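You operate a simulated robot arm through the tools that you are given. There is no shell and no other tool.

You run a simulated robot arm. Do the job below in one go: nothing can be reset, and whatever is moved stays where it is left.

## Task
Drain the warm water from the tub, refill it to the MAX mark and shut the lid.
Fine: shut the drain tap before filling; both taps end shut. Where these are worked on the way, their far stop is far enough and under half their travel is too little: drain tap.

It is judged by the outcome, as a careful person would: the job done as asked, and still so three seconds after it is handed in. It fails if anything else is knocked over, pushed out of place, dropped, spilled or broken. Lids that push on must go on centred and level and be pressed home; caps that screw on are set level and turned clockwise until they are tight.

## Robot
A 6-joint arm with a two-finger gripper, fixed in place. Base frame: the origin is at the foot of the arm, x ahead of it, y to its left, z up. Lengths are in m, angles in rad, forces in N, time in s.
Its first joint turns from -2.897 to 2.897 rad. Payload 2.45 kg.
Tool frame: the origin (TCP) lies between the finger pads and is the grasp point; the fingertips stand 0.02 m ahead of it; z points along the fingers, y is the line along which they close. The gripper opens to 0.14 m. The gripper's body begins 0.168 m behind the TCP.
Orientation is that of the tool frame in the base frame, as [roll, pitch, yaw] about the fixed x, y, z axes, in that order (R = Rz(yaw) Ry(pitch) Rx(roll)). With the fingers straight down and closing along the base's y, the tool's x points along the base's -x, its y along +y and its z along -z.

## Interface
- The arm moves only by the tool drive_tool. Its argument "commands" is a list of rows, each a list of 7 numbers: the turn, a rotation vector about the tool's x, y, z in units of 4 degrees (1.0 is 4 degrees), then the shift along the tool's x, y, z in units of 20 mm (1.0 is 20 mm), then the finger opening in mm, from 0 to 140. In form: [[wx, wy, wz, dx, dy, dz, jaw], ...]. A call has 1 to 20 rows; each row shifts and turns the commanded pose from where the row before left it, along the tool's axes as they then stand. A call with a number of a shift or a turn outside -1 to 1 is refused whole. A row lasts 0.2 s, in which the tool goes at most 0.05 m and 0.15 rad; a call with a longer step from one row to the next is refused whole, and so is a gripper value outside its range. Where a pose cannot be reached the arm comes as near as it can. A force on the tool above 90 N (or 10 N above the force at the start of the call, whichever is more), or a blocked arm, ends the call early, and 0.2 s more pass. The fingers move at their own pace (about 0.045 m/s each) and stop on an object; they squeeze with about 24 N. The grip force told is the motor's: it shows also when the fingers shut on nothing. Time passes only in rows, and 0.2 s behind the last, so rows that do not move let the fingers close. The reply holds the time, the measured pose of the TCP, the force on the tool along the base axes, the opening and the grip force, in the units named above and with some noise, with the torque about the TCP (base axes, N m) and any sound that the robot's microphone picked up.
- Cameras (640 x 400 px; columns grow to the right, rows downward): "scene" is fixed at [0.0492, 0.5014, 1.4301]; the picture's right is [-0.37, -0.93, 0.00], its down [-0.31, 0.13, -0.94] and it looks along [0.87, -0.35, -0.34] (base axes); focal length 269 px, centre (320, 200). "wrist" rides on the gripper at [0.078, 0.011, -0.209] in the tool frame; the picture's right is [-0.14, 0.99, 0.00], its down [-0.92, -0.13, -0.37] and it looks along [-0.37, -0.05, 0.93] (tool axes); focal length 280 px, centre (320, 200). There is no depth. A picture from a camera that has moved, and an enlarged one, comes with that camera's place and axes in the base frame and with its lens.
- get_image(camera): a new picture of that camera. No time passes.
- inspect(camera, box): a new picture of the part [left, top, right, bottom] of that camera's present view, enlarged. No time passes.
- close_job(): hands the job in; it is judged then, once.

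Places have to be worked out from the pictures, the camera data and where the tool is seen. Open the gripper and draw the arm clear of the work before you hand the job in, unless the task says otherwise.

The tools are called after "Emit:" as a command line: name --pt "numbers of a row" for each row, then --argument value for the rest, lists and objects as JSON in quotes. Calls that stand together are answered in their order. drive_tool: Moves the arm, as the interface text tells. Its arguments: {"type":"object","properties":{"commands":{"type":"array"}},"required":["commands"]} The other tools are called the same way: get_image (camera) takes a picture; inspect (camera, box) takes an enlarged picture of a part of a camera's view; close_job () hands the job in.

At the start:

```text
time: 0.0
tcp_pos: [0.6366, 0.2672, 1.4033]
tcp_rot: [-3.141, 0.002, -3.141]
wrist_force: [0.5, 0.2, 0.7]
ft_torque: [-0.02, 0.0, 0.02]
width: 0.1399
grip_force: 0.0
```

scene: 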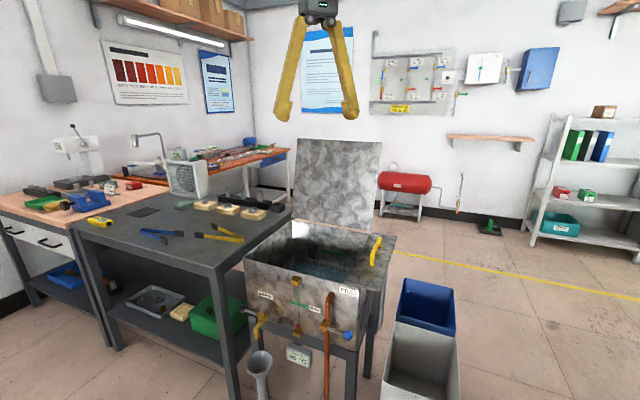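
wrist: 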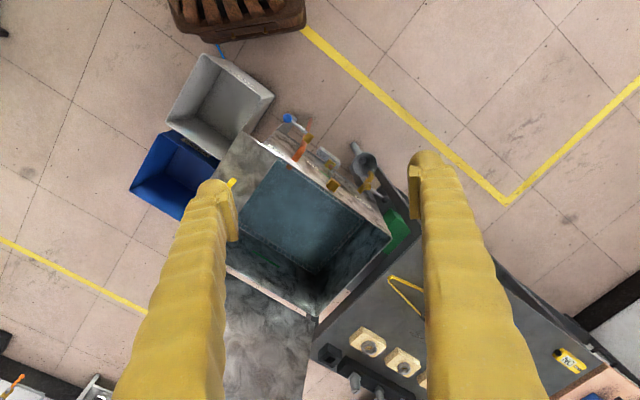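

The tub stands with its lid open at the centre of the scene, with taps on its front. I'll enlarge the parts that matter before moving anything.

Emit:
inspect --camera "scene" --box '[220, 220, 420, 400]'

Emit:
inspect --camera "scene" --box '[270, 120, 410, 260]'

Emit:
inspect --camera "wrist" --box '[200, 80, 440, 320]'

```text
2.22 times, centred on (320, 310) of scene
camera zoom: at [0.0492, 0.5014, 1.4301], right [-0.37, -0.93, 0.0], down [-0.31, 0.13, -0.94], along [0.87, -0.35, -0.34], focal length 597 px, centre (320, -44)
```

zoom: 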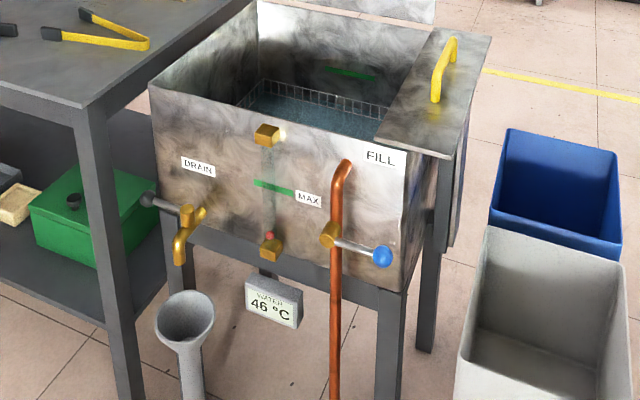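

```text
2.86 times, centred on (340, 190) of scene
camera zoom: at [0.0492, 0.5014, 1.4301], right [-0.37, -0.93, 0.0], down [-0.31, 0.13, -0.94], along [0.87, -0.35, -0.34], focal length 768 px, centre (263, 229)
```

zoom: 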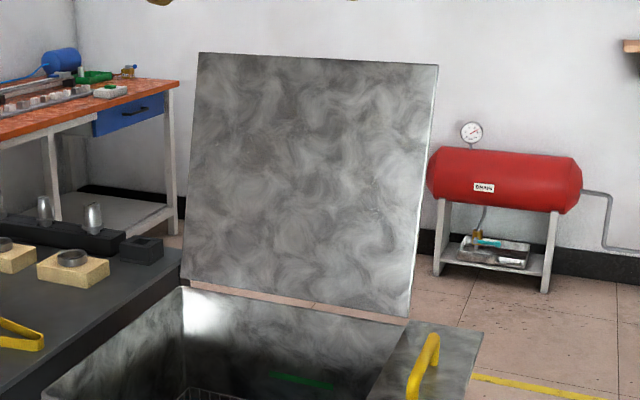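

```text
1.67 times, centred on (320, 200) of wrist
camera zoom: at [0.5592, 0.2798, 1.6106], right [0.14, 0.99, 0.0], down [0.92, -0.13, 0.37], along [0.37, -0.05, -0.93], focal length 467 px, centre (320, 200)
```

zoom: 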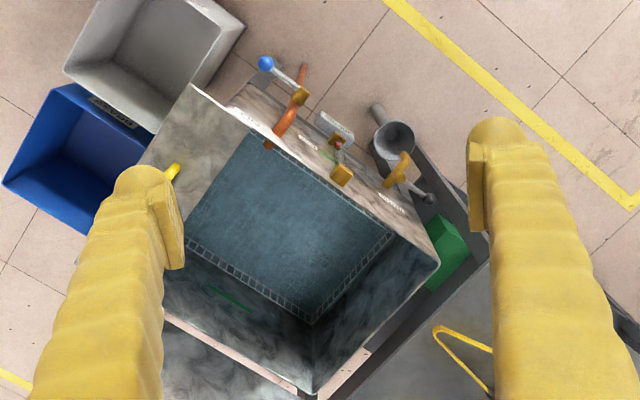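

The knobs, taps and rim triangulate consistently between the two views. I still can't tell which part is the lid, so I'll enlarge the plate with the yellow handle and the upright plate further.

Emit:
inspect --camera "scene" --box '[330, 215, 410, 300]'

Emit:
inspect --camera "scene" --box '[240, 270, 300, 370]'

Emit:
inspect --camera "scene" --box '[300, 260, 370, 350]'

Emit:
inspect --camera "scene" --box '[270, 200, 400, 270]'

Emit:
inspect --camera "wrist" --box '[200, 240, 340, 400]'

Emit:
inspect --camera "wrist" --box '[260, 90, 420, 240]'

```text
4.71 times, centred on (370, 258) of scene
camera zoom: at [0.0492, 0.5014, 1.4301], right [-0.37, -0.93, 0.0], down [-0.31, 0.13, -0.94], along [0.87, -0.35, -0.34], focal length 1264 px, centre (85, -71)
```

zoom: 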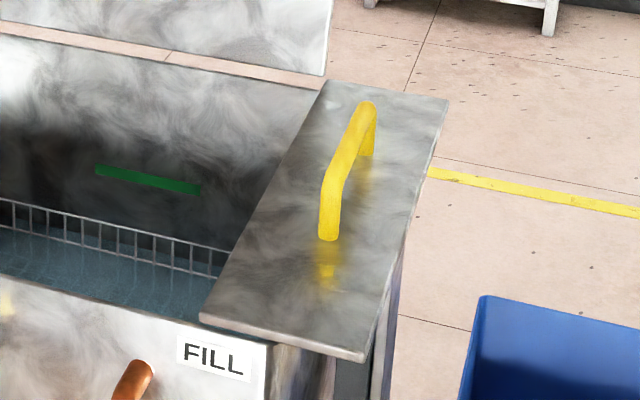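

```text
4.00 times, centred on (270, 320) of scene
camera zoom: at [0.0492, 0.5014, 1.4301], right [-0.37, -0.93, 0.0], down [-0.31, 0.13, -0.94], along [0.87, -0.35, -0.34], focal length 1075 px, centre (520, -280)
```

zoom: 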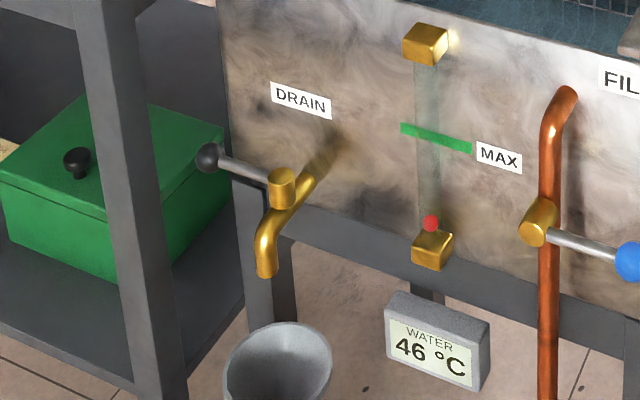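

```text
4.44 times, centred on (335, 305) of scene
camera zoom: at [0.0492, 0.5014, 1.4301], right [-0.37, -0.93, 0.0], down [-0.31, 0.13, -0.94], along [0.87, -0.35, -0.34], focal length 1194 px, centre (253, -267)
```

zoom: 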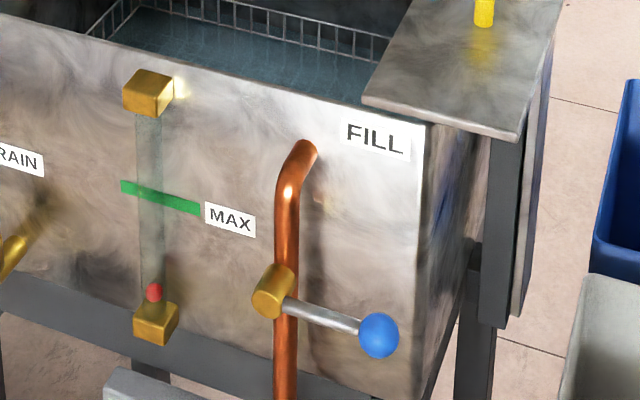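

```text
4.92 times, centred on (335, 235) of scene
camera zoom: at [0.0492, 0.5014, 1.4301], right [-0.37, -0.93, 0.0], down [-0.31, 0.13, -0.94], along [0.87, -0.35, -0.34], focal length 1323 px, centre (246, 28)
```

zoom: 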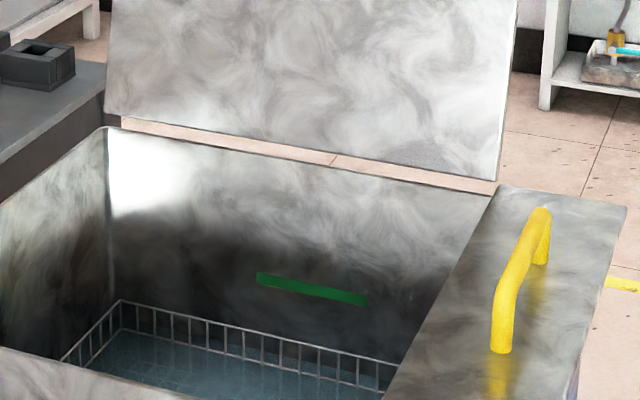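

```text
2.50 times, centred on (270, 320) of wrist
camera zoom: at [0.5592, 0.2798, 1.6106], right [0.14, 0.99, 0.0], down [0.92, -0.13, 0.37], along [0.37, -0.05, -0.93], focal length 701 px, centre (445, -100)
```

zoom: 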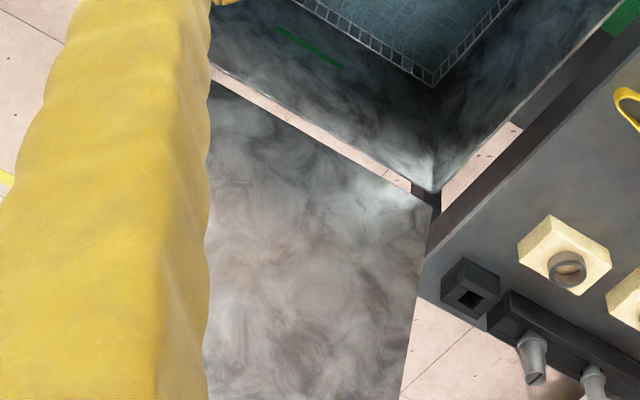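

```text
2.67 times, centred on (340, 165) of wrist
camera zoom: at [0.5592, 0.2798, 1.6106], right [0.14, 0.99, 0.0], down [0.92, -0.13, 0.37], along [0.37, -0.05, -0.93], focal length 748 px, centre (267, 293)
```

zoom: 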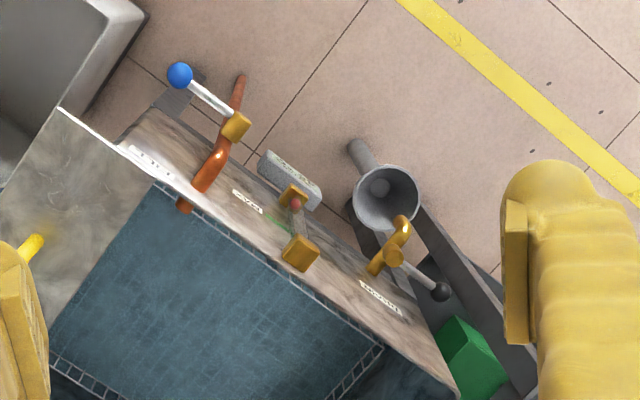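

The levers look horizontal and parallel to the front face, with the grey knob near (0.97, 0.47, 0.65) and the blue knob near (0.63, 0.17, 0.73). I'll move the arm high above everything toward y=0 so the wrist camera can see the handle plate and the upright plate clearly.

Emit:
drive_tool --pt "0 0 0 0.3 -0.95 0 140" --pt "0 0 0 0.3 -0.95 0 140" --pt "0 0 0 0.3 -0.95 0 140" --pt "0 0 0 0.3 -0.95 0 140" --pt "0 0 0 0.3 -0.95 0 140" --pt "0 0 0 0.3 -0.95 0 140" --pt "0 0 0 0.3 -0.95 0 140" --pt "0 0 0 0.3 -0.95 0 140" --pt "0 0 0 0.3 -0.95 0 140" --pt "0 0 0 0.3 -0.95 0 140" --pt "0 0 0 0.3 -0.95 0 140" --pt "0 0 0 0.3 -0.95 0 140" --pt "0 0 0 0.3 -0.95 0 140" --pt "0 0 0 0.3 -0.95 0 140"

Emit:
get_image --camera "wrist"

Emit:
get_image --camera "scene"

```text
time: 3.0
tcp_pos: [0.5527, 0.001, 1.4027]
tcp_rot: [3.141, 0.003, -3.14]
wrist_force: [-0.9, 0.1, -0.5]
ft_torque: [0.02, -0.01, 0.0]
width: 0.14
grip_force: 0.1
```

```text
taken
camera wrist: at [0.4739, 0.0129, 1.6108], right [0.14, 0.99, 0.0], down [0.92, -0.13, 0.37], along [0.37, -0.05, -0.93], focal length 280 px, centre (320, 200)
```

wrist: 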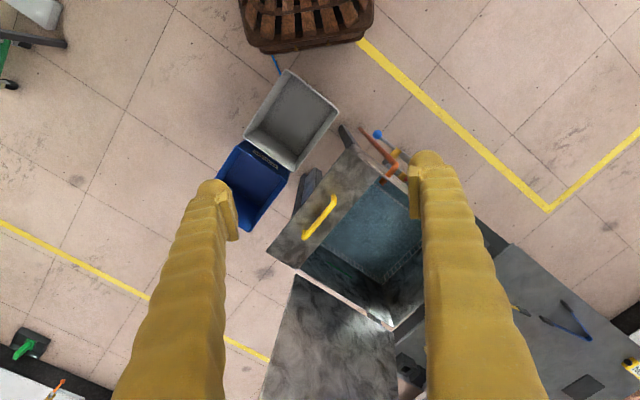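

```text
taken
```

scene: 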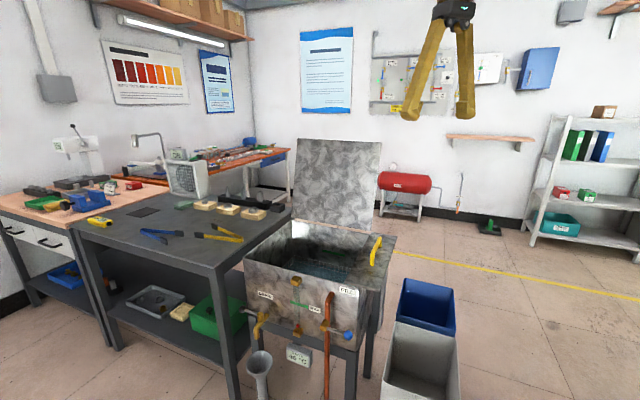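

Emit:
inspect --camera "wrist" --box '[240, 120, 420, 300]'

Emit:
inspect --camera "wrist" --box '[240, 260, 430, 400]'

```text
2.22 times, centred on (330, 210) of wrist
camera zoom: at [0.4739, 0.0129, 1.6108], right [0.14, 0.99, 0.0], down [0.92, -0.13, 0.37], along [0.37, -0.05, -0.93], focal length 623 px, centre (298, 178)
```

zoom: 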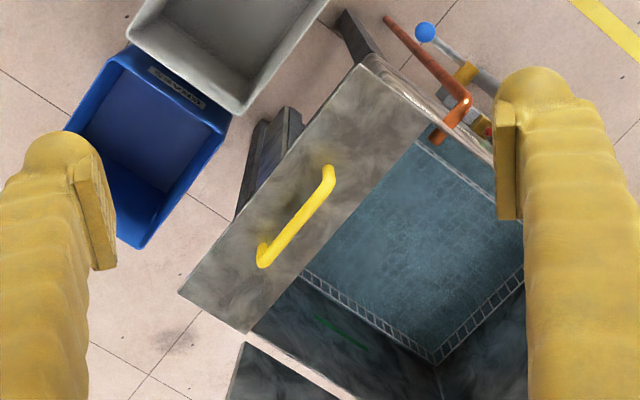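

```text
2.86 times, centred on (335, 330) of wrist
camera zoom: at [0.4739, 0.0129, 1.6108], right [0.14, 0.99, 0.0], down [0.92, -0.13, 0.37], along [0.37, -0.05, -0.93], focal length 801 px, centre (277, -171)
```

zoom: 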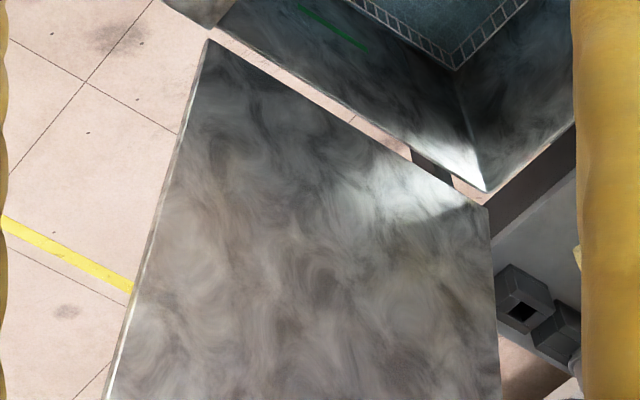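

The upright plate is hinged along the tub's back edge, at z≈0.867. It is as wide as the opening beside the narrow fixed strip, so I take it to be the lid, and I'll check this later. The drain lever pivots on a vertical hub, so I'll move toward that side, still high up, and then turn the tool.

Emit:
drive_tool --pt "0 0 0 -0.5 1 0.375 140" --pt "0 0 0 -0.5 1 0.375 140" --pt "0 0 0 -0.5 1 0.375 140" --pt "0 0 0 -0.5 1 0.375 140" --pt "0 0 0 -0.5 1 0.375 140" --pt "0 0 0 -0.5 1 0.375 140" --pt "0 0 0 -0.5 1 0.375 140" --pt "0 0 0 -0.5 1 0.375 140" --pt "0 0 0 -0.5 1 0.375 140" --pt "0 0 0 -0.5 1 0.375 140" --pt "0 0 0 -0.5 1 0.375 140" --pt "0 0 0 -0.5 1 0.375 140" --pt "0 0 0 -0.5 1 0.375 140" --pt "0 0 0 -0.5 1 0.375 140" --pt "0 0 0 -0.5 1 0.375 140" --pt "0 0 0 -0.5 1 0.375 140" --pt "0 0 0 -0.5 1 0.375 140" --pt "0 0 0 -0.5 1 0.375 140" --pt "0 0 0 -0.5 1 0.375 140" --pt "0 0 0 -0.5 1 0.375 140"

Emit:
drive_tool --pt "0 0 -0.95 0 0 0 140" --pt "0 0 -0.95 0 0 0 140" --pt "0 0 -0.95 0 0 0 140" --pt "0 0 -0.95 0 0 0 140" --pt "0 0 -0.95 0 0 0 140" --pt "0 0 -0.95 0 0 0 140" --pt "0 0 -0.95 0 0 0 140" --pt "0 0 -0.95 0 0 0 140" --pt "0 0 -0.95 0 0 0 140" --pt "0 0 -0.95 0 0 0 140" --pt "0 0 -0.95 0 0 0 140" --pt "0 0 -0.95 0 0 0 140" --pt "0 -1 0 0 0 0 140" --pt "0 -1 0 0 0 0 140" --pt "0 -1 0 0 0 0 140" --pt "0 -1 0 0 0 0 140" --pt "0 -1 0 0 0 0 140"

Emit:
get_image --camera "wrist"

Emit:
get_image --camera "scene"

```text
time: 7.2
tcp_pos: [0.754, 0.4008, 1.2528]
tcp_rot: [-3.142, 0.001, 3.141]
wrist_force: [0.2, -0.7, 0.8]
ft_torque: [0.03, -0.02, 0.03]
width: 0.1401
grip_force: 0.1
```

```text
time: 10.8
tcp_pos: [0.7536, 0.4026, 1.2538]
tcp_rot: [-3.139, 0.351, -2.342]
wrist_force: [0.1, -0.3, 0.6]
ft_torque: [0.0, 0.02, -0.01]
width: 0.1397
grip_force: 0.1
```

```text
taken
camera wrist: at [0.6447, 0.307, 1.4213], right [-0.62, 0.78, 0.05], down [0.61, 0.44, 0.66], along [0.5, 0.44, -0.75], focal length 280 px, centre (320, 200)
```

wrist: 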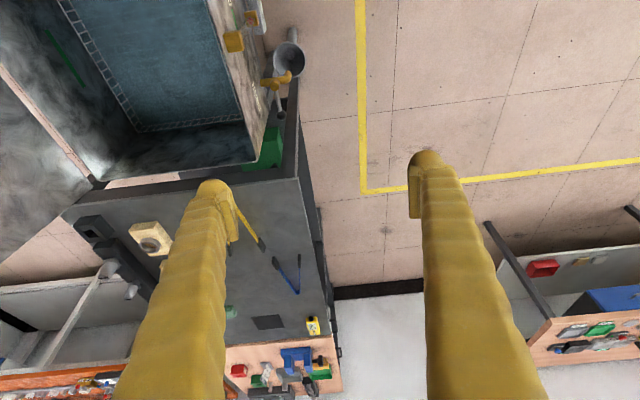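

```text
taken
```

scene: 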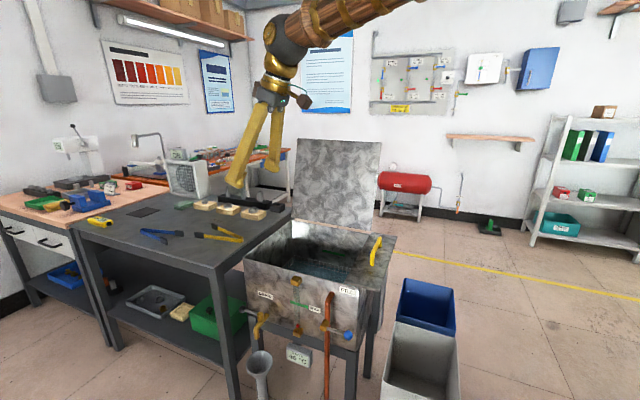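

The drain tap and its knob are now in view from above. I'll enlarge that part of the wrist view to measure the gap between the lever and the wall.

Emit:
inspect --camera "wrist" --box '[200, 20, 330, 190]'

```text
2.35 times, centred on (265, 105) of wrist
camera zoom: at [0.6447, 0.307, 1.4213], right [-0.62, 0.78, 0.05], down [0.61, 0.44, 0.66], along [0.5, 0.44, -0.75], focal length 660 px, centre (449, 424)
```

zoom: 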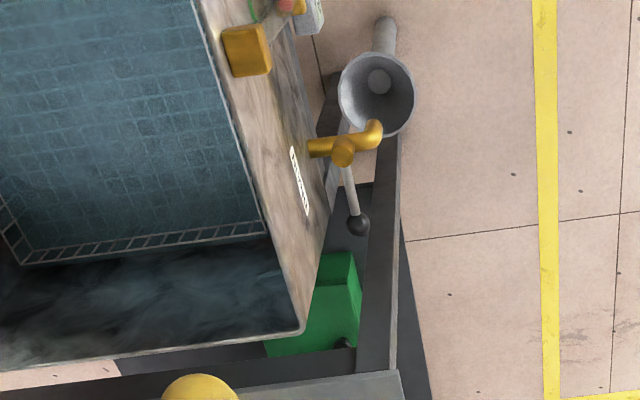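

The lever measures about 5.5 cm off the wall and 9 cm long, and it points left. I'll hook the inner finger between the lever and the wall. First I'll lower the tool to just above rim height to check alignment.

Emit:
drive_tool --pt "0 0 0 -0.115 -0.145 0.978 140" --pt "0 0 0 -0.115 -0.145 0.978 140" --pt "0 0 0 -0.115 -0.145 0.978 140" --pt "0 0 0 -0.115 -0.145 0.978 140" --pt "0 0 0 -0.115 -0.145 0.978 140" --pt "0 0 0 -0.115 -0.145 0.978 140" --pt "0 0 0 -0.115 -0.145 0.978 140" --pt "0 0 0 -0.115 -0.145 0.978 140" --pt "0 0 0 -0.115 -0.145 0.978 140" --pt "0 0 0 -0.115 -0.145 0.978 140" --pt "0 0 0 -0.115 -0.145 0.978 140" --pt "0 0 0 -0.115 -0.145 0.978 140" --pt "0 0 0 -0.115 -0.145 0.978 140" --pt "0 0 0 -0.115 -0.145 0.978 140" --pt "0 0 0 -0.115 -0.145 0.978 140" --pt "0 0 0 -0.115 -0.145 0.978 140" --pt "0 0 0 -0.115 -0.145 0.978 140" --pt "0 0 0 -0.115 -0.145 0.978 140" --pt "0 0 0 -0.115 -0.145 0.978 140"

Emit:
get_image --camera "wrist"

Emit:
get_image --camera "scene"

```text
time: 14.8
tcp_pos: [0.9121, 0.484, 0.918]
tcp_rot: [-3.14, 0.351, -2.344]
wrist_force: [0.2, 0.4, 1.1]
ft_torque: [0.0, 0.02, 0.02]
width: 0.1399
grip_force: 0.0
```

```text
taken
camera wrist: at [0.8026, 0.3895, 1.0867], right [-0.62, 0.78, 0.05], down [0.61, 0.44, 0.66], along [0.5, 0.44, -0.75], focal length 280 px, centre (320, 200)
```

wrist: 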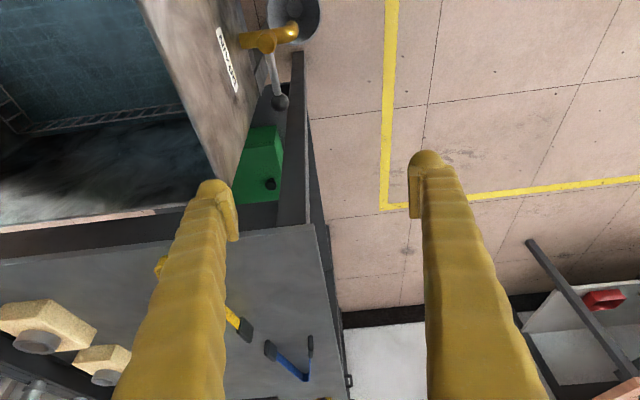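

```text
taken
```

scene: 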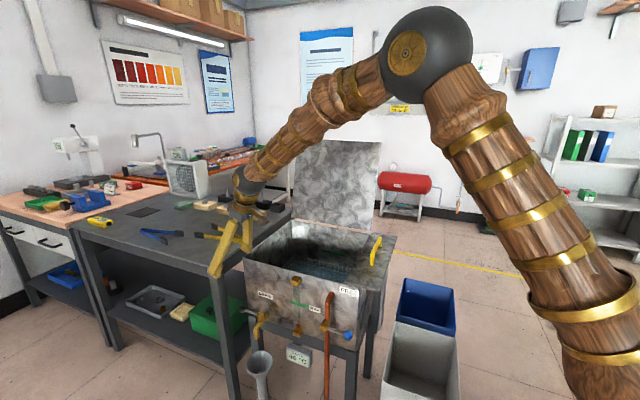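

The arm reaches this pose without trouble. I'll look closer at the lever relative to the inner finger before going down.

Emit:
inspect --camera "wrist" --box '[180, 0, 340, 220]'

Emit:
inspect --camera "scene" --box '[190, 190, 320, 350]'

```text
1.82 times, centred on (260, 110) of wrist
camera zoom: at [0.8026, 0.3895, 1.0867], right [-0.62, 0.78, 0.05], down [0.61, 0.44, 0.66], along [0.5, 0.44, -0.75], focal length 510 px, centre (429, 364)
```

zoom: 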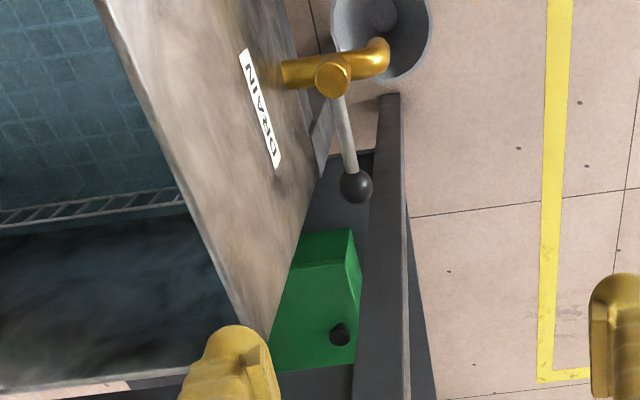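

```text
2.50 times, centred on (255, 270) of scene
camera zoom: at [0.0492, 0.5014, 1.4301], right [-0.37, -0.93, 0.0], down [-0.31, 0.13, -0.94], along [0.87, -0.35, -0.34], focal length 672 px, centre (482, 25)
```

zoom: 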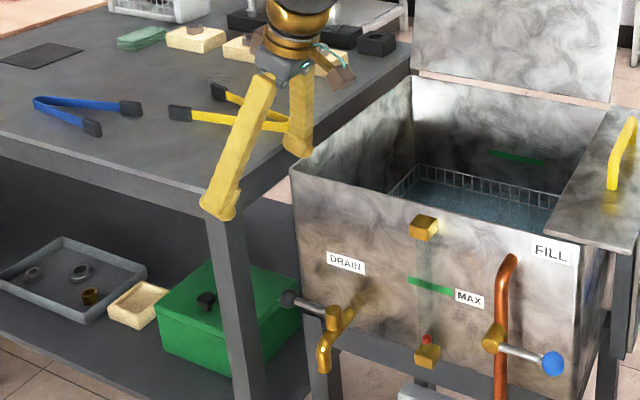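

The closer view puts the hub at (0.902, 0.406), the knob at (0.967, 0.467, 0.652), and the wall about 4 cm behind the lever. I'll shift about 8 mm outward and go most of the way down, then check again.

Emit:
drive_tool --pt "0 0 0 0.225 0.38 0 140" --pt "0 0 0 0.353 0.0025 0.964 140" --pt "0 0 0 0.353 0.0025 0.964 140" --pt "0 0 0 0.353 0.0025 0.964 140" --pt "0 0 0 0.353 0.0025 0.964 140" --pt "0 0 0 0.353 0.0025 0.964 140" --pt "0 0 0 0.353 0.0025 0.964 140" --pt "0 0 0 0.353 0.0025 0.964 140" --pt "0 0 0 0.353 0.0025 0.964 140" --pt "0 0 0 0.353 0.0025 0.964 140"

Emit:
get_image --camera "wrist"

Emit:
inspect --camera "scene" --box '[190, 210, 320, 370]'

```text
time: 17.0
tcp_pos: [0.9038, 0.4866, 0.7317]
tcp_rot: [-3.14, 0.351, -2.344]
wrist_force: [0.0, 0.6, 0.0]
ft_torque: [-0.04, 0.03, -0.02]
width: 0.14
grip_force: 0.1
```

```text
taken
camera wrist: at [0.7942, 0.3915, 0.901], right [-0.62, 0.78, 0.05], down [0.61, 0.44, 0.66], along [0.5, 0.44, -0.75], focal length 280 px, centre (320, 200)
```

wrist: 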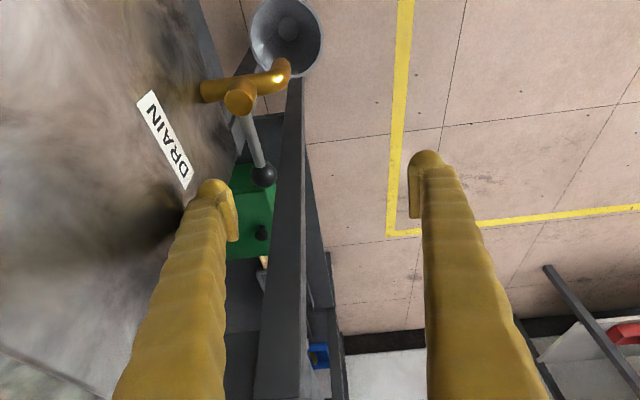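

```text
2.50 times, centred on (255, 290) of scene
camera zoom: at [0.0492, 0.5014, 1.4301], right [-0.37, -0.93, 0.0], down [-0.31, 0.13, -0.94], along [0.87, -0.35, -0.34], focal length 672 px, centre (482, -25)
```

zoom: 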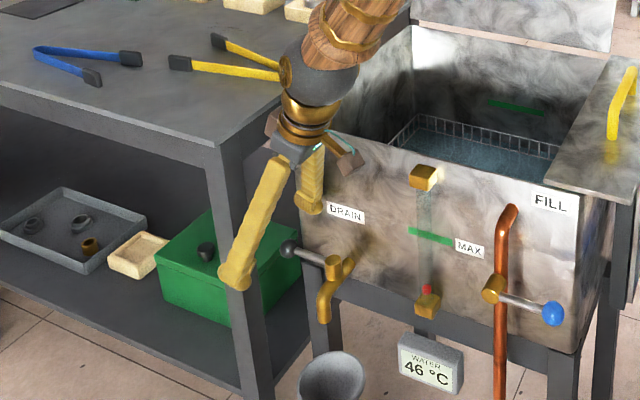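

The finger lines up with the gap: the pad is 1.5 cm behind the lever and about 1.2 cm clear of the wall. I'll go down the last 8 cm.

Emit:
drive_tool --pt "0 0 0 0.353 0.0025 0.964 140" --pt "0 0 0 0.353 0.0025 0.964 140" --pt "0 0 0 0.353 0.0025 0.964 140" --pt "0 0 0 0.353 0.0025 0.964 140"

Emit:
get_image --camera "wrist"

Emit:
inspect --camera "scene" --box '[210, 250, 320, 370]'

```text
time: 18.0
tcp_pos: [0.9038, 0.4853, 0.6495]
tcp_rot: [-3.139, 0.351, -2.345]
wrist_force: [-0.6, 0.4, -0.3]
ft_torque: [0.0, -0.03, 0.0]
width: 0.1399
grip_force: 0.0
```

```text
taken
camera wrist: at [0.7939, 0.3916, 0.8174], right [-0.62, 0.78, 0.05], down [0.61, 0.44, 0.66], along [0.5, 0.44, -0.75], focal length 280 px, centre (320, 200)
```

wrist: 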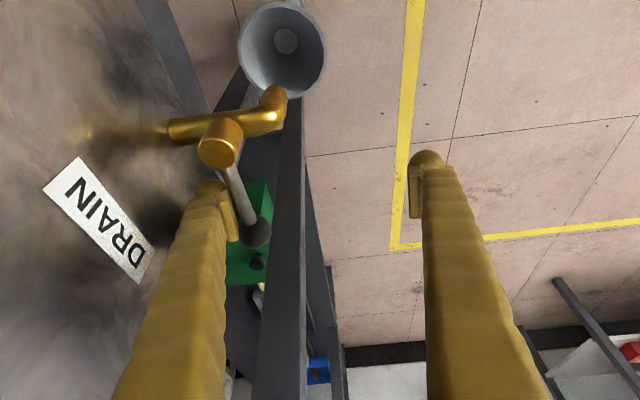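

```text
3.33 times, centred on (265, 310) of scene
camera zoom: at [0.0492, 0.5014, 1.4301], right [-0.37, -0.93, 0.0], down [-0.31, 0.13, -0.94], along [0.87, -0.35, -0.34], focal length 896 px, centre (503, -167)
```

zoom: 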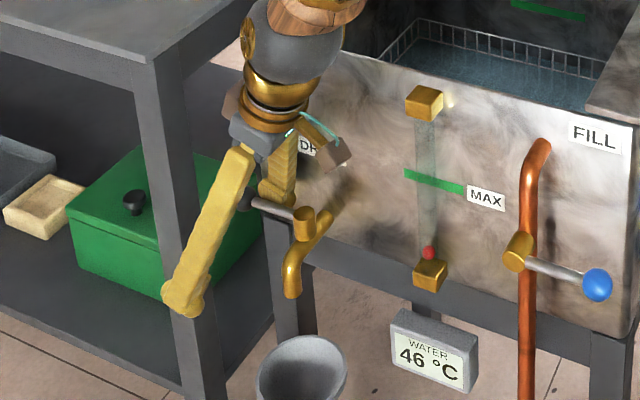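

The inner finger is behind the lever, clear of the wall. Now I'll pull outward along the lever's arc, starting with about 30°, and check the force and the picture.

Emit:
drive_tool --pt "0 0 0 0 0.5 0 140" --pt "0 0 0 -0.145 0.315 0.053 140" --pt "0 0 0 -0.145 0.315 0.053 140" --pt "0 0 0 -0.077 0.4 0.028 140" --pt "0 0 0 -0.077 0.4 0.028 140"

Emit:
get_image --camera "wrist"

Emit:
inspect --camera "scene" --box '[210, 250, 320, 370]'

```text
time: 19.2
tcp_pos: [0.8806, 0.5197, 0.6484]
tcp_rot: [3.141, 0.352, -2.343]
wrist_force: [-0.2, 0.4, 0.3]
ft_torque: [0.01, 0.01, -0.03]
width: 0.1403
grip_force: 0.0
```

```text
taken
camera wrist: at [0.7713, 0.4252, 0.8174], right [-0.62, 0.78, 0.05], down [0.61, 0.44, 0.66], along [0.5, 0.44, -0.75], focal length 280 px, centre (320, 200)
```

wrist: 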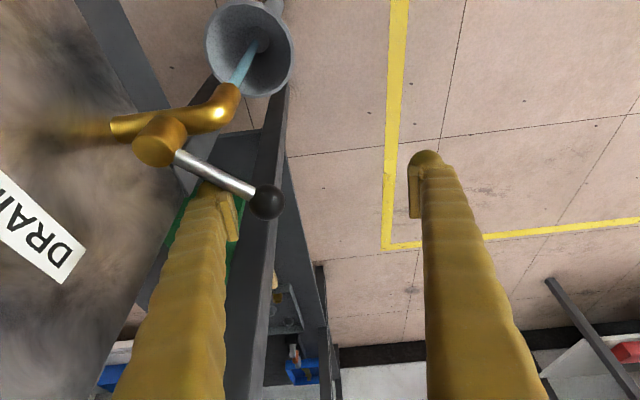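

```text
3.33 times, centred on (265, 310) of scene
camera zoom: at [0.0492, 0.5014, 1.4301], right [-0.37, -0.93, 0.0], down [-0.31, 0.13, -0.94], along [0.87, -0.35, -0.34], focal length 896 px, centre (503, -167)
```

zoom: 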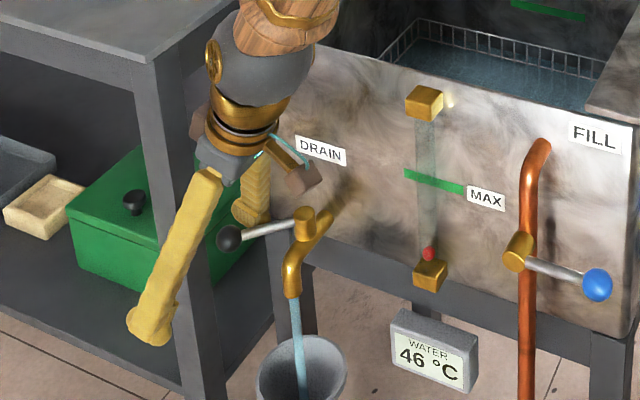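

The lever swung easily and water is running into the funnel. I'll continue along the arc toward the far stop.

Emit:
drive_tool --pt "0 0 0 0.052 0.45 -0.019 140" --pt "0 0 0 0.052 0.45 -0.019 140" --pt "0 0 0 0.212 0.432 -0.077 140" --pt "0 0 0 0.212 0.432 -0.077 140" --pt "0 0 0 0.366 0.302 -0.134 140" --pt "0 0 0 0.366 0.302 -0.134 140"

Emit:
get_image --camera "wrist"

Emit:
inspect --camera "scene" --box '[210, 250, 320, 370]'

```text
time: 20.6
tcp_pos: [0.8285, 0.533, 0.649]
tcp_rot: [-3.139, 0.351, -2.344]
wrist_force: [-0.4, -0.3, 0.6]
ft_torque: [-0.02, -0.01, 0.06]
width: 0.1398
grip_force: 0.0
```

```text
taken
camera wrist: at [0.7198, 0.4394, 0.8171], right [-0.62, 0.79, 0.05], down [0.61, 0.44, 0.66], along [0.5, 0.44, -0.75], focal length 280 px, centre (320, 200)
```

wrist: 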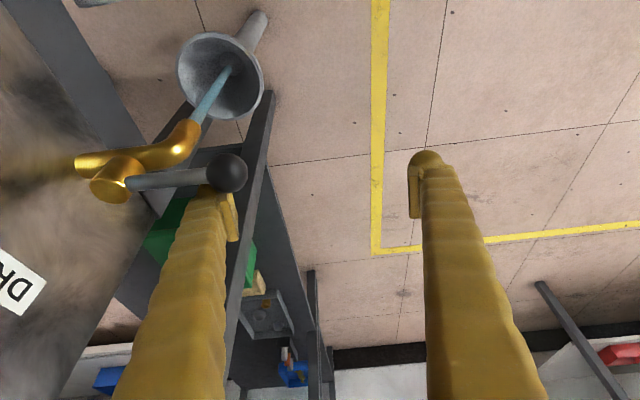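

```text
3.33 times, centred on (265, 310) of scene
camera zoom: at [0.0492, 0.5014, 1.4301], right [-0.37, -0.93, 0.0], down [-0.31, 0.13, -0.94], along [0.87, -0.35, -0.34], focal length 896 px, centre (503, -167)
```

zoom: 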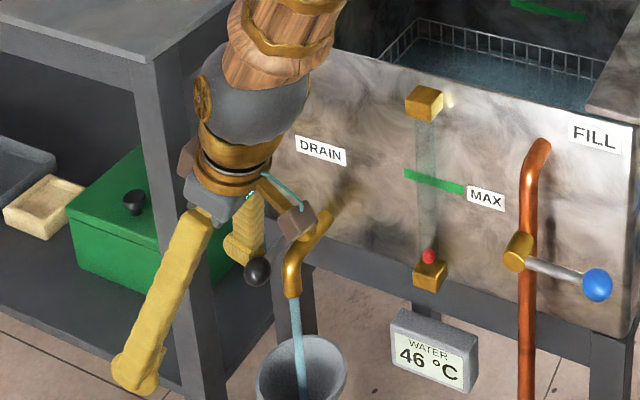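

The lever is nearly parallel to the pipe now, with no force on the tool. I'll do the last bit in small steps and look for the stop.

Emit:
drive_tool --pt "0 0 0 0.3 0.07 -0.11 140" --pt "0 0 0 0.3 0.07 -0.11 140" --pt "0 0 0 0.3 0.05 -0.11 140"

Emit:
get_image --camera "wrist"

```text
time: 21.3
tcp_pos: [0.8239, 0.5299, 0.6559]
tcp_rot: [-3.132, 0.366, -2.339]
wrist_force: [14.6, 10.0, 9.5]
ft_torque: [-0.44, -0.24, 1.3]
width: 0.14
grip_force: 0.0
stopped in row 3: the force on the tool passed its limit at 98 N (the readings are from after the stop); the commanded pose is now the measured one
```

```text
taken
camera wrist: at [0.7124, 0.4341, 0.8216], right [-0.62, 0.78, 0.04], down [0.59, 0.44, 0.68], along [0.51, 0.44, -0.74], focal length 280 px, centre (320, 200)
```

wrist: 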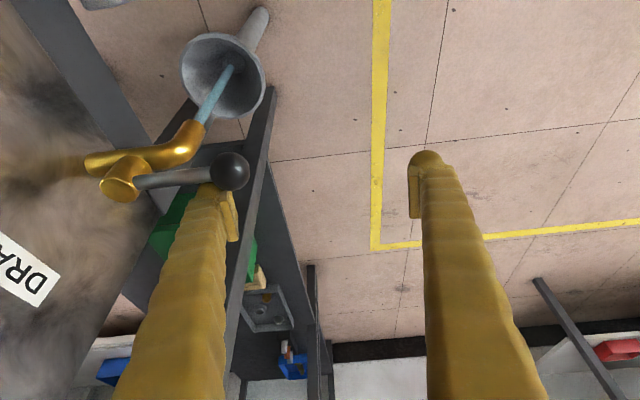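

The lever is parallel to the pipe, so it is at its far stop. The last push peaked at 98 N and I stopped there. I'll back off the lever, lift clear, and check that it stayed open and drains.

Emit:
drive_tool --pt "0 0 0 -0.5 0 0.19 140" --pt "0 0 0 -0.3 0 0.11 140" --pt "0 0 0 -0.353 0 -0.964 140" --pt "0 0 0 -0.353 0 -0.964 140" --pt "0 0 0 -0.353 0 -0.964 140" --pt "0 0 0 -0.353 0 -0.964 140" --pt "0 0 0 -0.353 0 -0.964 140" --pt "0 0 0 -0.353 0 -0.964 140" --pt "0 0 0 -0.353 0 -0.964 140" --pt "0 0 0 -0.353 0 -0.964 140" --pt "0 0 0 -0.353 0 -0.964 140" --pt "0 0 0 -0.353 0 -0.964 140" --pt "0 0 0 -0.353 0 -0.964 140" --pt "0 0 0 -0.353 0 -0.964 140"

Emit:
get_image --camera "wrist"

Emit:
inspect --camera "scene" --box '[230, 220, 380, 370]'

```text
time: 24.3
tcp_pos: [0.8329, 0.5398, 0.9017]
tcp_rot: [-3.133, 0.363, -2.337]
wrist_force: [-0.6, 1.0, 1.1]
ft_torque: [0.01, 0.0, 0.0]
width: 0.1398
grip_force: 0.1
```

```text
taken
camera wrist: at [0.7213, 0.4449, 1.0679], right [-0.62, 0.78, 0.04], down [0.6, 0.44, 0.67], along [0.51, 0.44, -0.74], focal length 280 px, centre (320, 200)
```

wrist: 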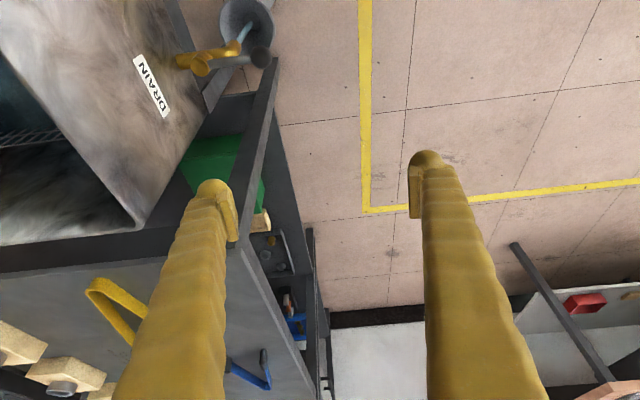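

```text
2.67 times, centred on (305, 295) of scene
camera zoom: at [0.0492, 0.5014, 1.4301], right [-0.37, -0.93, 0.0], down [-0.31, 0.13, -0.94], along [0.87, -0.35, -0.34], focal length 717 px, centre (360, -53)
```

zoom: 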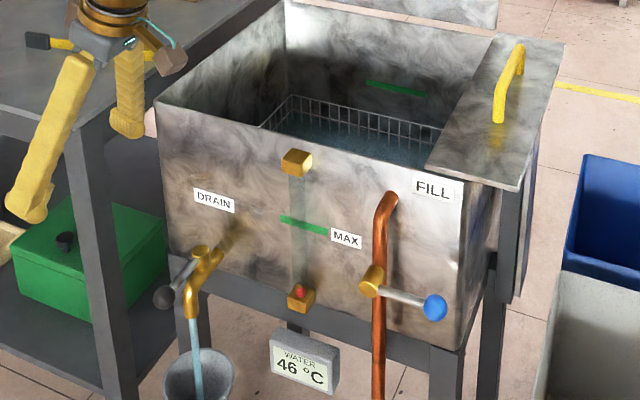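

The drain is open and running, with the lever pointing straight out. While it empties I'll lift high and swing round to the right side to look behind the lid for a handle or stay.

Emit:
drive_tool --pt "0 0 0 0.167 -0.141 -1 140" --pt "0 0 0 0.167 -0.141 -1 140" --pt "0 0 0 0.167 -0.141 -1 140" --pt "0 0 0 0.167 -0.141 -1 140" --pt "0 0 0 0.167 -0.141 -1 140" --pt "0 0 0 0.167 -0.141 -1 140" --pt "0 0 0 0.167 -0.141 -1 140" --pt "0 0 0 0.167 -0.141 -1 140" --pt "0 0 0 0.167 -0.141 -1 140" --pt "0 0 0 0.167 -0.141 -1 140" --pt "0 0 0 0.167 -0.141 -1 140" --pt "0 0 0 0.167 -0.141 -1 140" --pt "0 0 0 0.167 -0.141 -1 140" --pt "0 0 0 0.167 -0.141 -1 140" --pt "0 0 0 0.167 -0.141 -1 140" --pt "0 0 0 0.167 -0.141 -1 140" --pt "0 0 0 0.167 -0.141 -1 140" --pt "0 0 0 0.167 -0.141 -1 140" --pt "0 0 0 0.167 -0.141 -1 140" --pt "0 0 0 0.167 -0.141 -1 140"

Emit:
drive_tool --pt "0 0 0 0.98 -0.82 -0.48 140" --pt "0 0 0 0.98 -0.82 -0.48 140" --pt "0 0 0 0.98 -0.82 -0.48 140" --pt "0 0 0 0.98 -0.82 -0.48 140" --pt "0 0 0 0.98 -0.82 -0.48 140" --pt "0 0 0 0.98 -0.82 -0.48 140" --pt "0 0 0 0.98 -0.82 -0.48 140" --pt "0 0 0 0.98 -0.82 -0.48 140" --pt "0 0 0 0.98 -0.82 -0.48 140" --pt "0 0 0 0.98 -0.82 -0.48 140" --pt "0 0 0 0.98 -0.82 -0.48 140" --pt "0 0 0 0.98 -0.82 -0.48 140"

Emit:
get_image --camera "scene"

Emit:
get_image --camera "wrist"

```text
time: 28.5
tcp_pos: [0.7276, 0.3559, 1.2505]
tcp_rot: [-3.133, 0.362, -2.338]
wrist_force: [-0.5, 0.1, -0.1]
ft_torque: [-0.01, -0.02, -0.02]
width: 0.1398
grip_force: 0.0
```

```text
time: 31.1
tcp_pos: [0.6865, 0.0334, 1.277]
tcp_rot: [-3.132, 0.365, -2.34]
wrist_force: [0.4, -0.3, 0.6]
ft_torque: [0.0, 0.01, -0.03]
width: 0.1403
grip_force: 0.1
```

```text
taken
```

scene: 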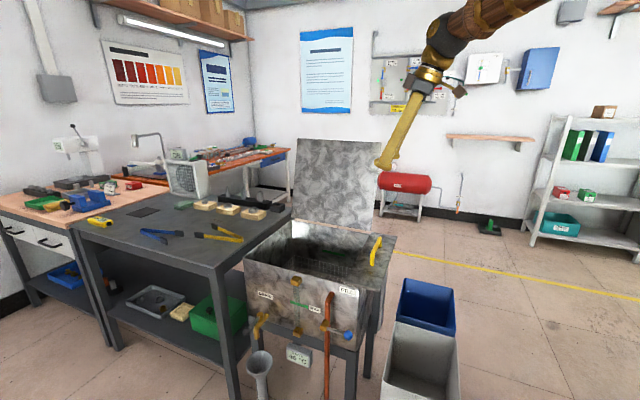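

```text
taken
camera wrist: at [0.5757, -0.0619, 1.444], right [-0.62, 0.78, 0.04], down [0.6, 0.44, 0.67], along [0.51, 0.44, -0.74], focal length 280 px, centre (320, 200)
```

wrist: 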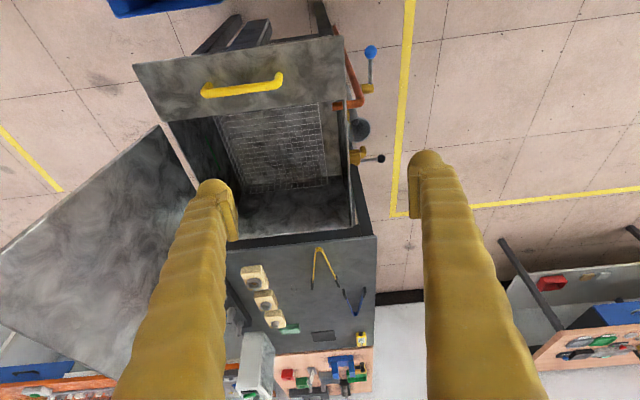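

The water looks gone or nearly so. I'll enlarge the tub interior, the spout and the gauge to confirm.

Emit:
inspect --camera "scene" --box '[230, 220, 380, 390]'

Emit:
inspect --camera "wrist" --box '[130, 0, 410, 250]'

Emit:
inspect --camera "wrist" --box '[170, 0, 390, 120]'

```text
2.35 times, centred on (305, 305) of scene
camera zoom: at [0.0492, 0.5014, 1.4301], right [-0.37, -0.93, 0.0], down [-0.31, 0.13, -0.94], along [0.87, -0.35, -0.34], focal length 632 px, centre (355, -47)
```

zoom: 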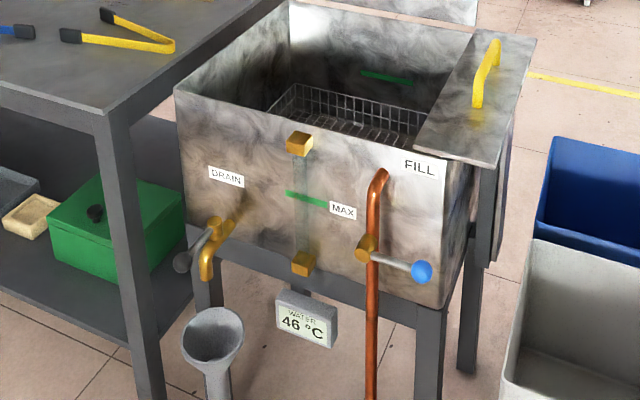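

```text
1.60 times, centred on (270, 125) of wrist
camera zoom: at [0.5757, -0.0619, 1.444], right [-0.62, 0.78, 0.04], down [0.6, 0.44, 0.67], along [0.51, 0.44, -0.74], focal length 449 px, centre (400, 320)
```

zoom: 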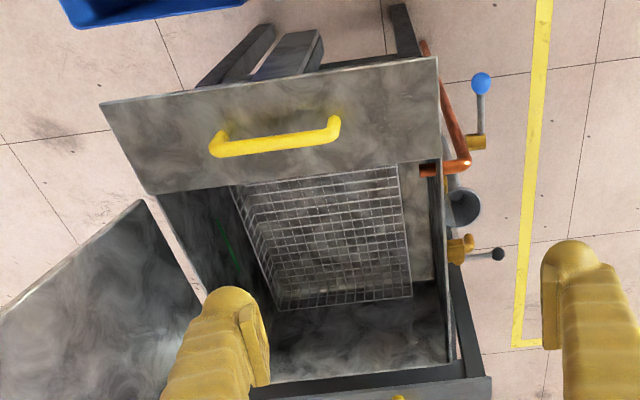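

```text
2.91 times, centred on (280, 60) of wrist
camera zoom: at [0.5757, -0.0619, 1.444], right [-0.62, 0.78, 0.04], down [0.6, 0.44, 0.67], along [0.51, 0.44, -0.74], focal length 816 px, centre (436, 607)
```

zoom: 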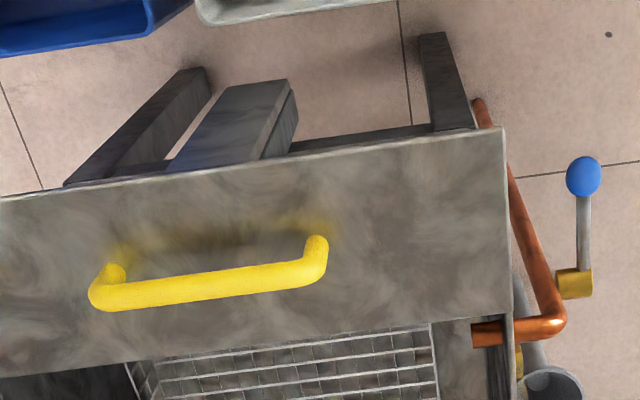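

The tub is empty: there is no stream, and the bare basket and floor are visible. I'm close to the right side already, so I'll continue round for a look at the back of the lid before returning to shut the drain.

Emit:
drive_tool --pt "0 0 0 0.907 -1 -0.345 140" --pt "0 0 0 0.907 -1 -0.345 140" --pt "0 0 0 0.907 -1 -0.345 140" --pt "0 0 0 0.907 -1 -0.345 140" --pt "0 0 0 0.907 -1 -0.345 140" --pt "0 0 0 0.907 -1 -0.345 140" --pt "0 0 0 0.907 -1 -0.345 140" --pt "0 0 0 0.907 -1 -0.345 140" --pt "0 0 0 0.907 -1 -0.345 140" --pt "0 0 0 0.907 -1 -0.345 140" --pt "0 0 0 0.907 -1 -0.345 140" --pt "0 0 0 0.907 -1 -0.345 140" --pt "0 0 0 0.907 -1 -0.345 140" --pt "0 0 0 0.907 -1 -0.345 140"

Emit:
drive_tool --pt "0 -1 0 0 0 0 140" --pt "0 -1 0 0 0 0 140" --pt "0 -1 0 0 0 0 140" --pt "0 -1 0 0 0 0 140" --pt "0 -1 0 0 0 0 140" --pt "0 -1 0 0 0 0 140" --pt "-0.707 0 -0.707 0 0 0 140" --pt "-0.707 0 -0.707 0 0 0 140" --pt "-0.707 0 -0.707 0 0 0 140" --pt "-0.707 0 -0.707 0 0 0 140" --pt "-0.707 0 -0.707 0 0 0 140"

Emit:
get_image --camera "wrist"

```text
time: 34.1
tcp_pos: [0.6969, -0.354, 1.2805]
tcp_rot: [-3.132, 0.364, -2.339]
wrist_force: [0.3, -0.6, 0.6]
ft_torque: [-0.03, -0.04, 0.02]
width: 0.14
grip_force: 0.0
```

```text
time: 36.5
tcp_pos: [0.6968, -0.3569, 1.2792]
tcp_rot: [-3.131, 0.78, -1.986]
wrist_force: [0.9, 0.4, 0.2]
ft_torque: [-0.05, -0.03, 0.03]
width: 0.1399
grip_force: 0.1
```

```text
taken
camera wrist: at [0.6041, -0.5349, 1.3724], right [-0.86, 0.49, 0.09], down [0.27, 0.31, 0.91], along [0.42, 0.81, -0.4], focal length 280 px, centre (320, 200)
```

wrist: 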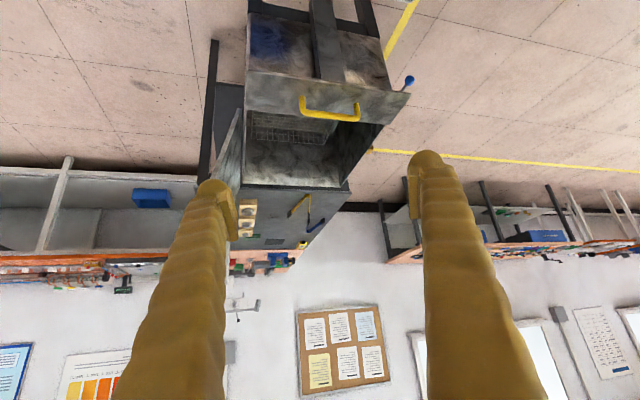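

The camera is upside down here and sees the lid edge-on. I'll enlarge around the lid and hinge.

Emit:
inspect --camera "wrist" --box '[190, 0, 430, 250]'

Emit:
inspect --camera "wrist" --box '[190, 30, 310, 210]'

```text
1.60 times, centred on (310, 125) of wrist
camera zoom: at [0.6041, -0.5349, 1.3724], right [-0.86, 0.49, 0.09], down [0.27, 0.31, 0.91], along [0.42, 0.81, -0.4], focal length 449 px, centre (336, 320)
```

zoom: 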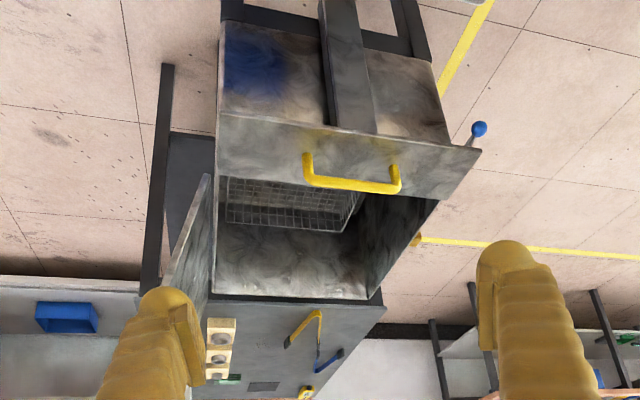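

```text
2.22 times, centred on (250, 120) of wrist
camera zoom: at [0.6041, -0.5349, 1.3724], right [-0.86, 0.49, 0.09], down [0.27, 0.31, 0.91], along [0.42, 0.81, -0.4], focal length 623 px, centre (476, 378)
```

zoom: 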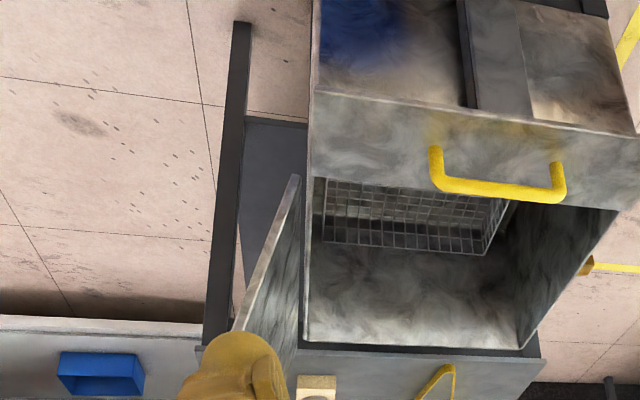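

The lid is a plain plate leaning back past upright, and the narrow strip is fixed on a post beside the tub. I'll shift a bit further right and lower to see the lid's outer face.

Emit:
drive_tool --pt "0 0 0 0.903 -0.987 0.67 140" --pt "0 0 0 0.903 -0.987 0.67 140" --pt "0 0 0 0.903 -0.987 0.67 140" --pt "0 0 0 0.903 -0.987 0.67 140" --pt "0 0 0 0.903 -0.987 0.67 140" --pt "0 0 0 0.903 -0.987 0.67 140" --pt "0 0 0 0.903 -0.987 0.67 140" --pt "0 0 0 0.903 -0.987 0.67 140" --pt "0 0 0 0.903 -0.987 0.67 140"

Emit:
get_image --camera "wrist"

```text
time: 38.5
tcp_pos: [0.8491, -0.4571, 1.0808]
tcp_rot: [-3.131, 0.78, -1.985]
wrist_force: [-0.6, 0.0, 1.9]
ft_torque: [-0.08, 0.03, -0.02]
width: 0.1397
grip_force: 0.0
```

```text
taken
camera wrist: at [0.7542, -0.6353, 1.1738], right [-0.86, 0.5, 0.09], down [0.27, 0.31, 0.91], along [0.42, 0.81, -0.4], focal length 280 px, centre (320, 200)
```

wrist: 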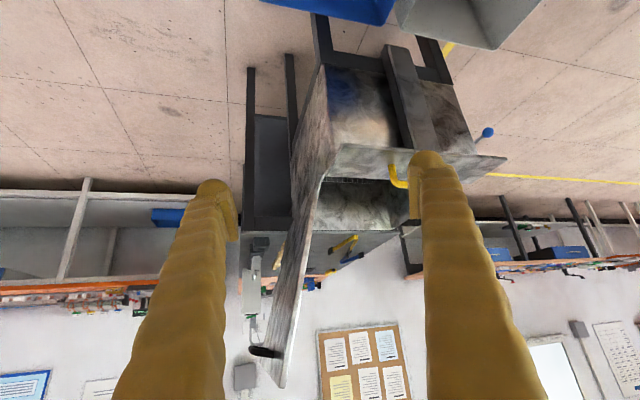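

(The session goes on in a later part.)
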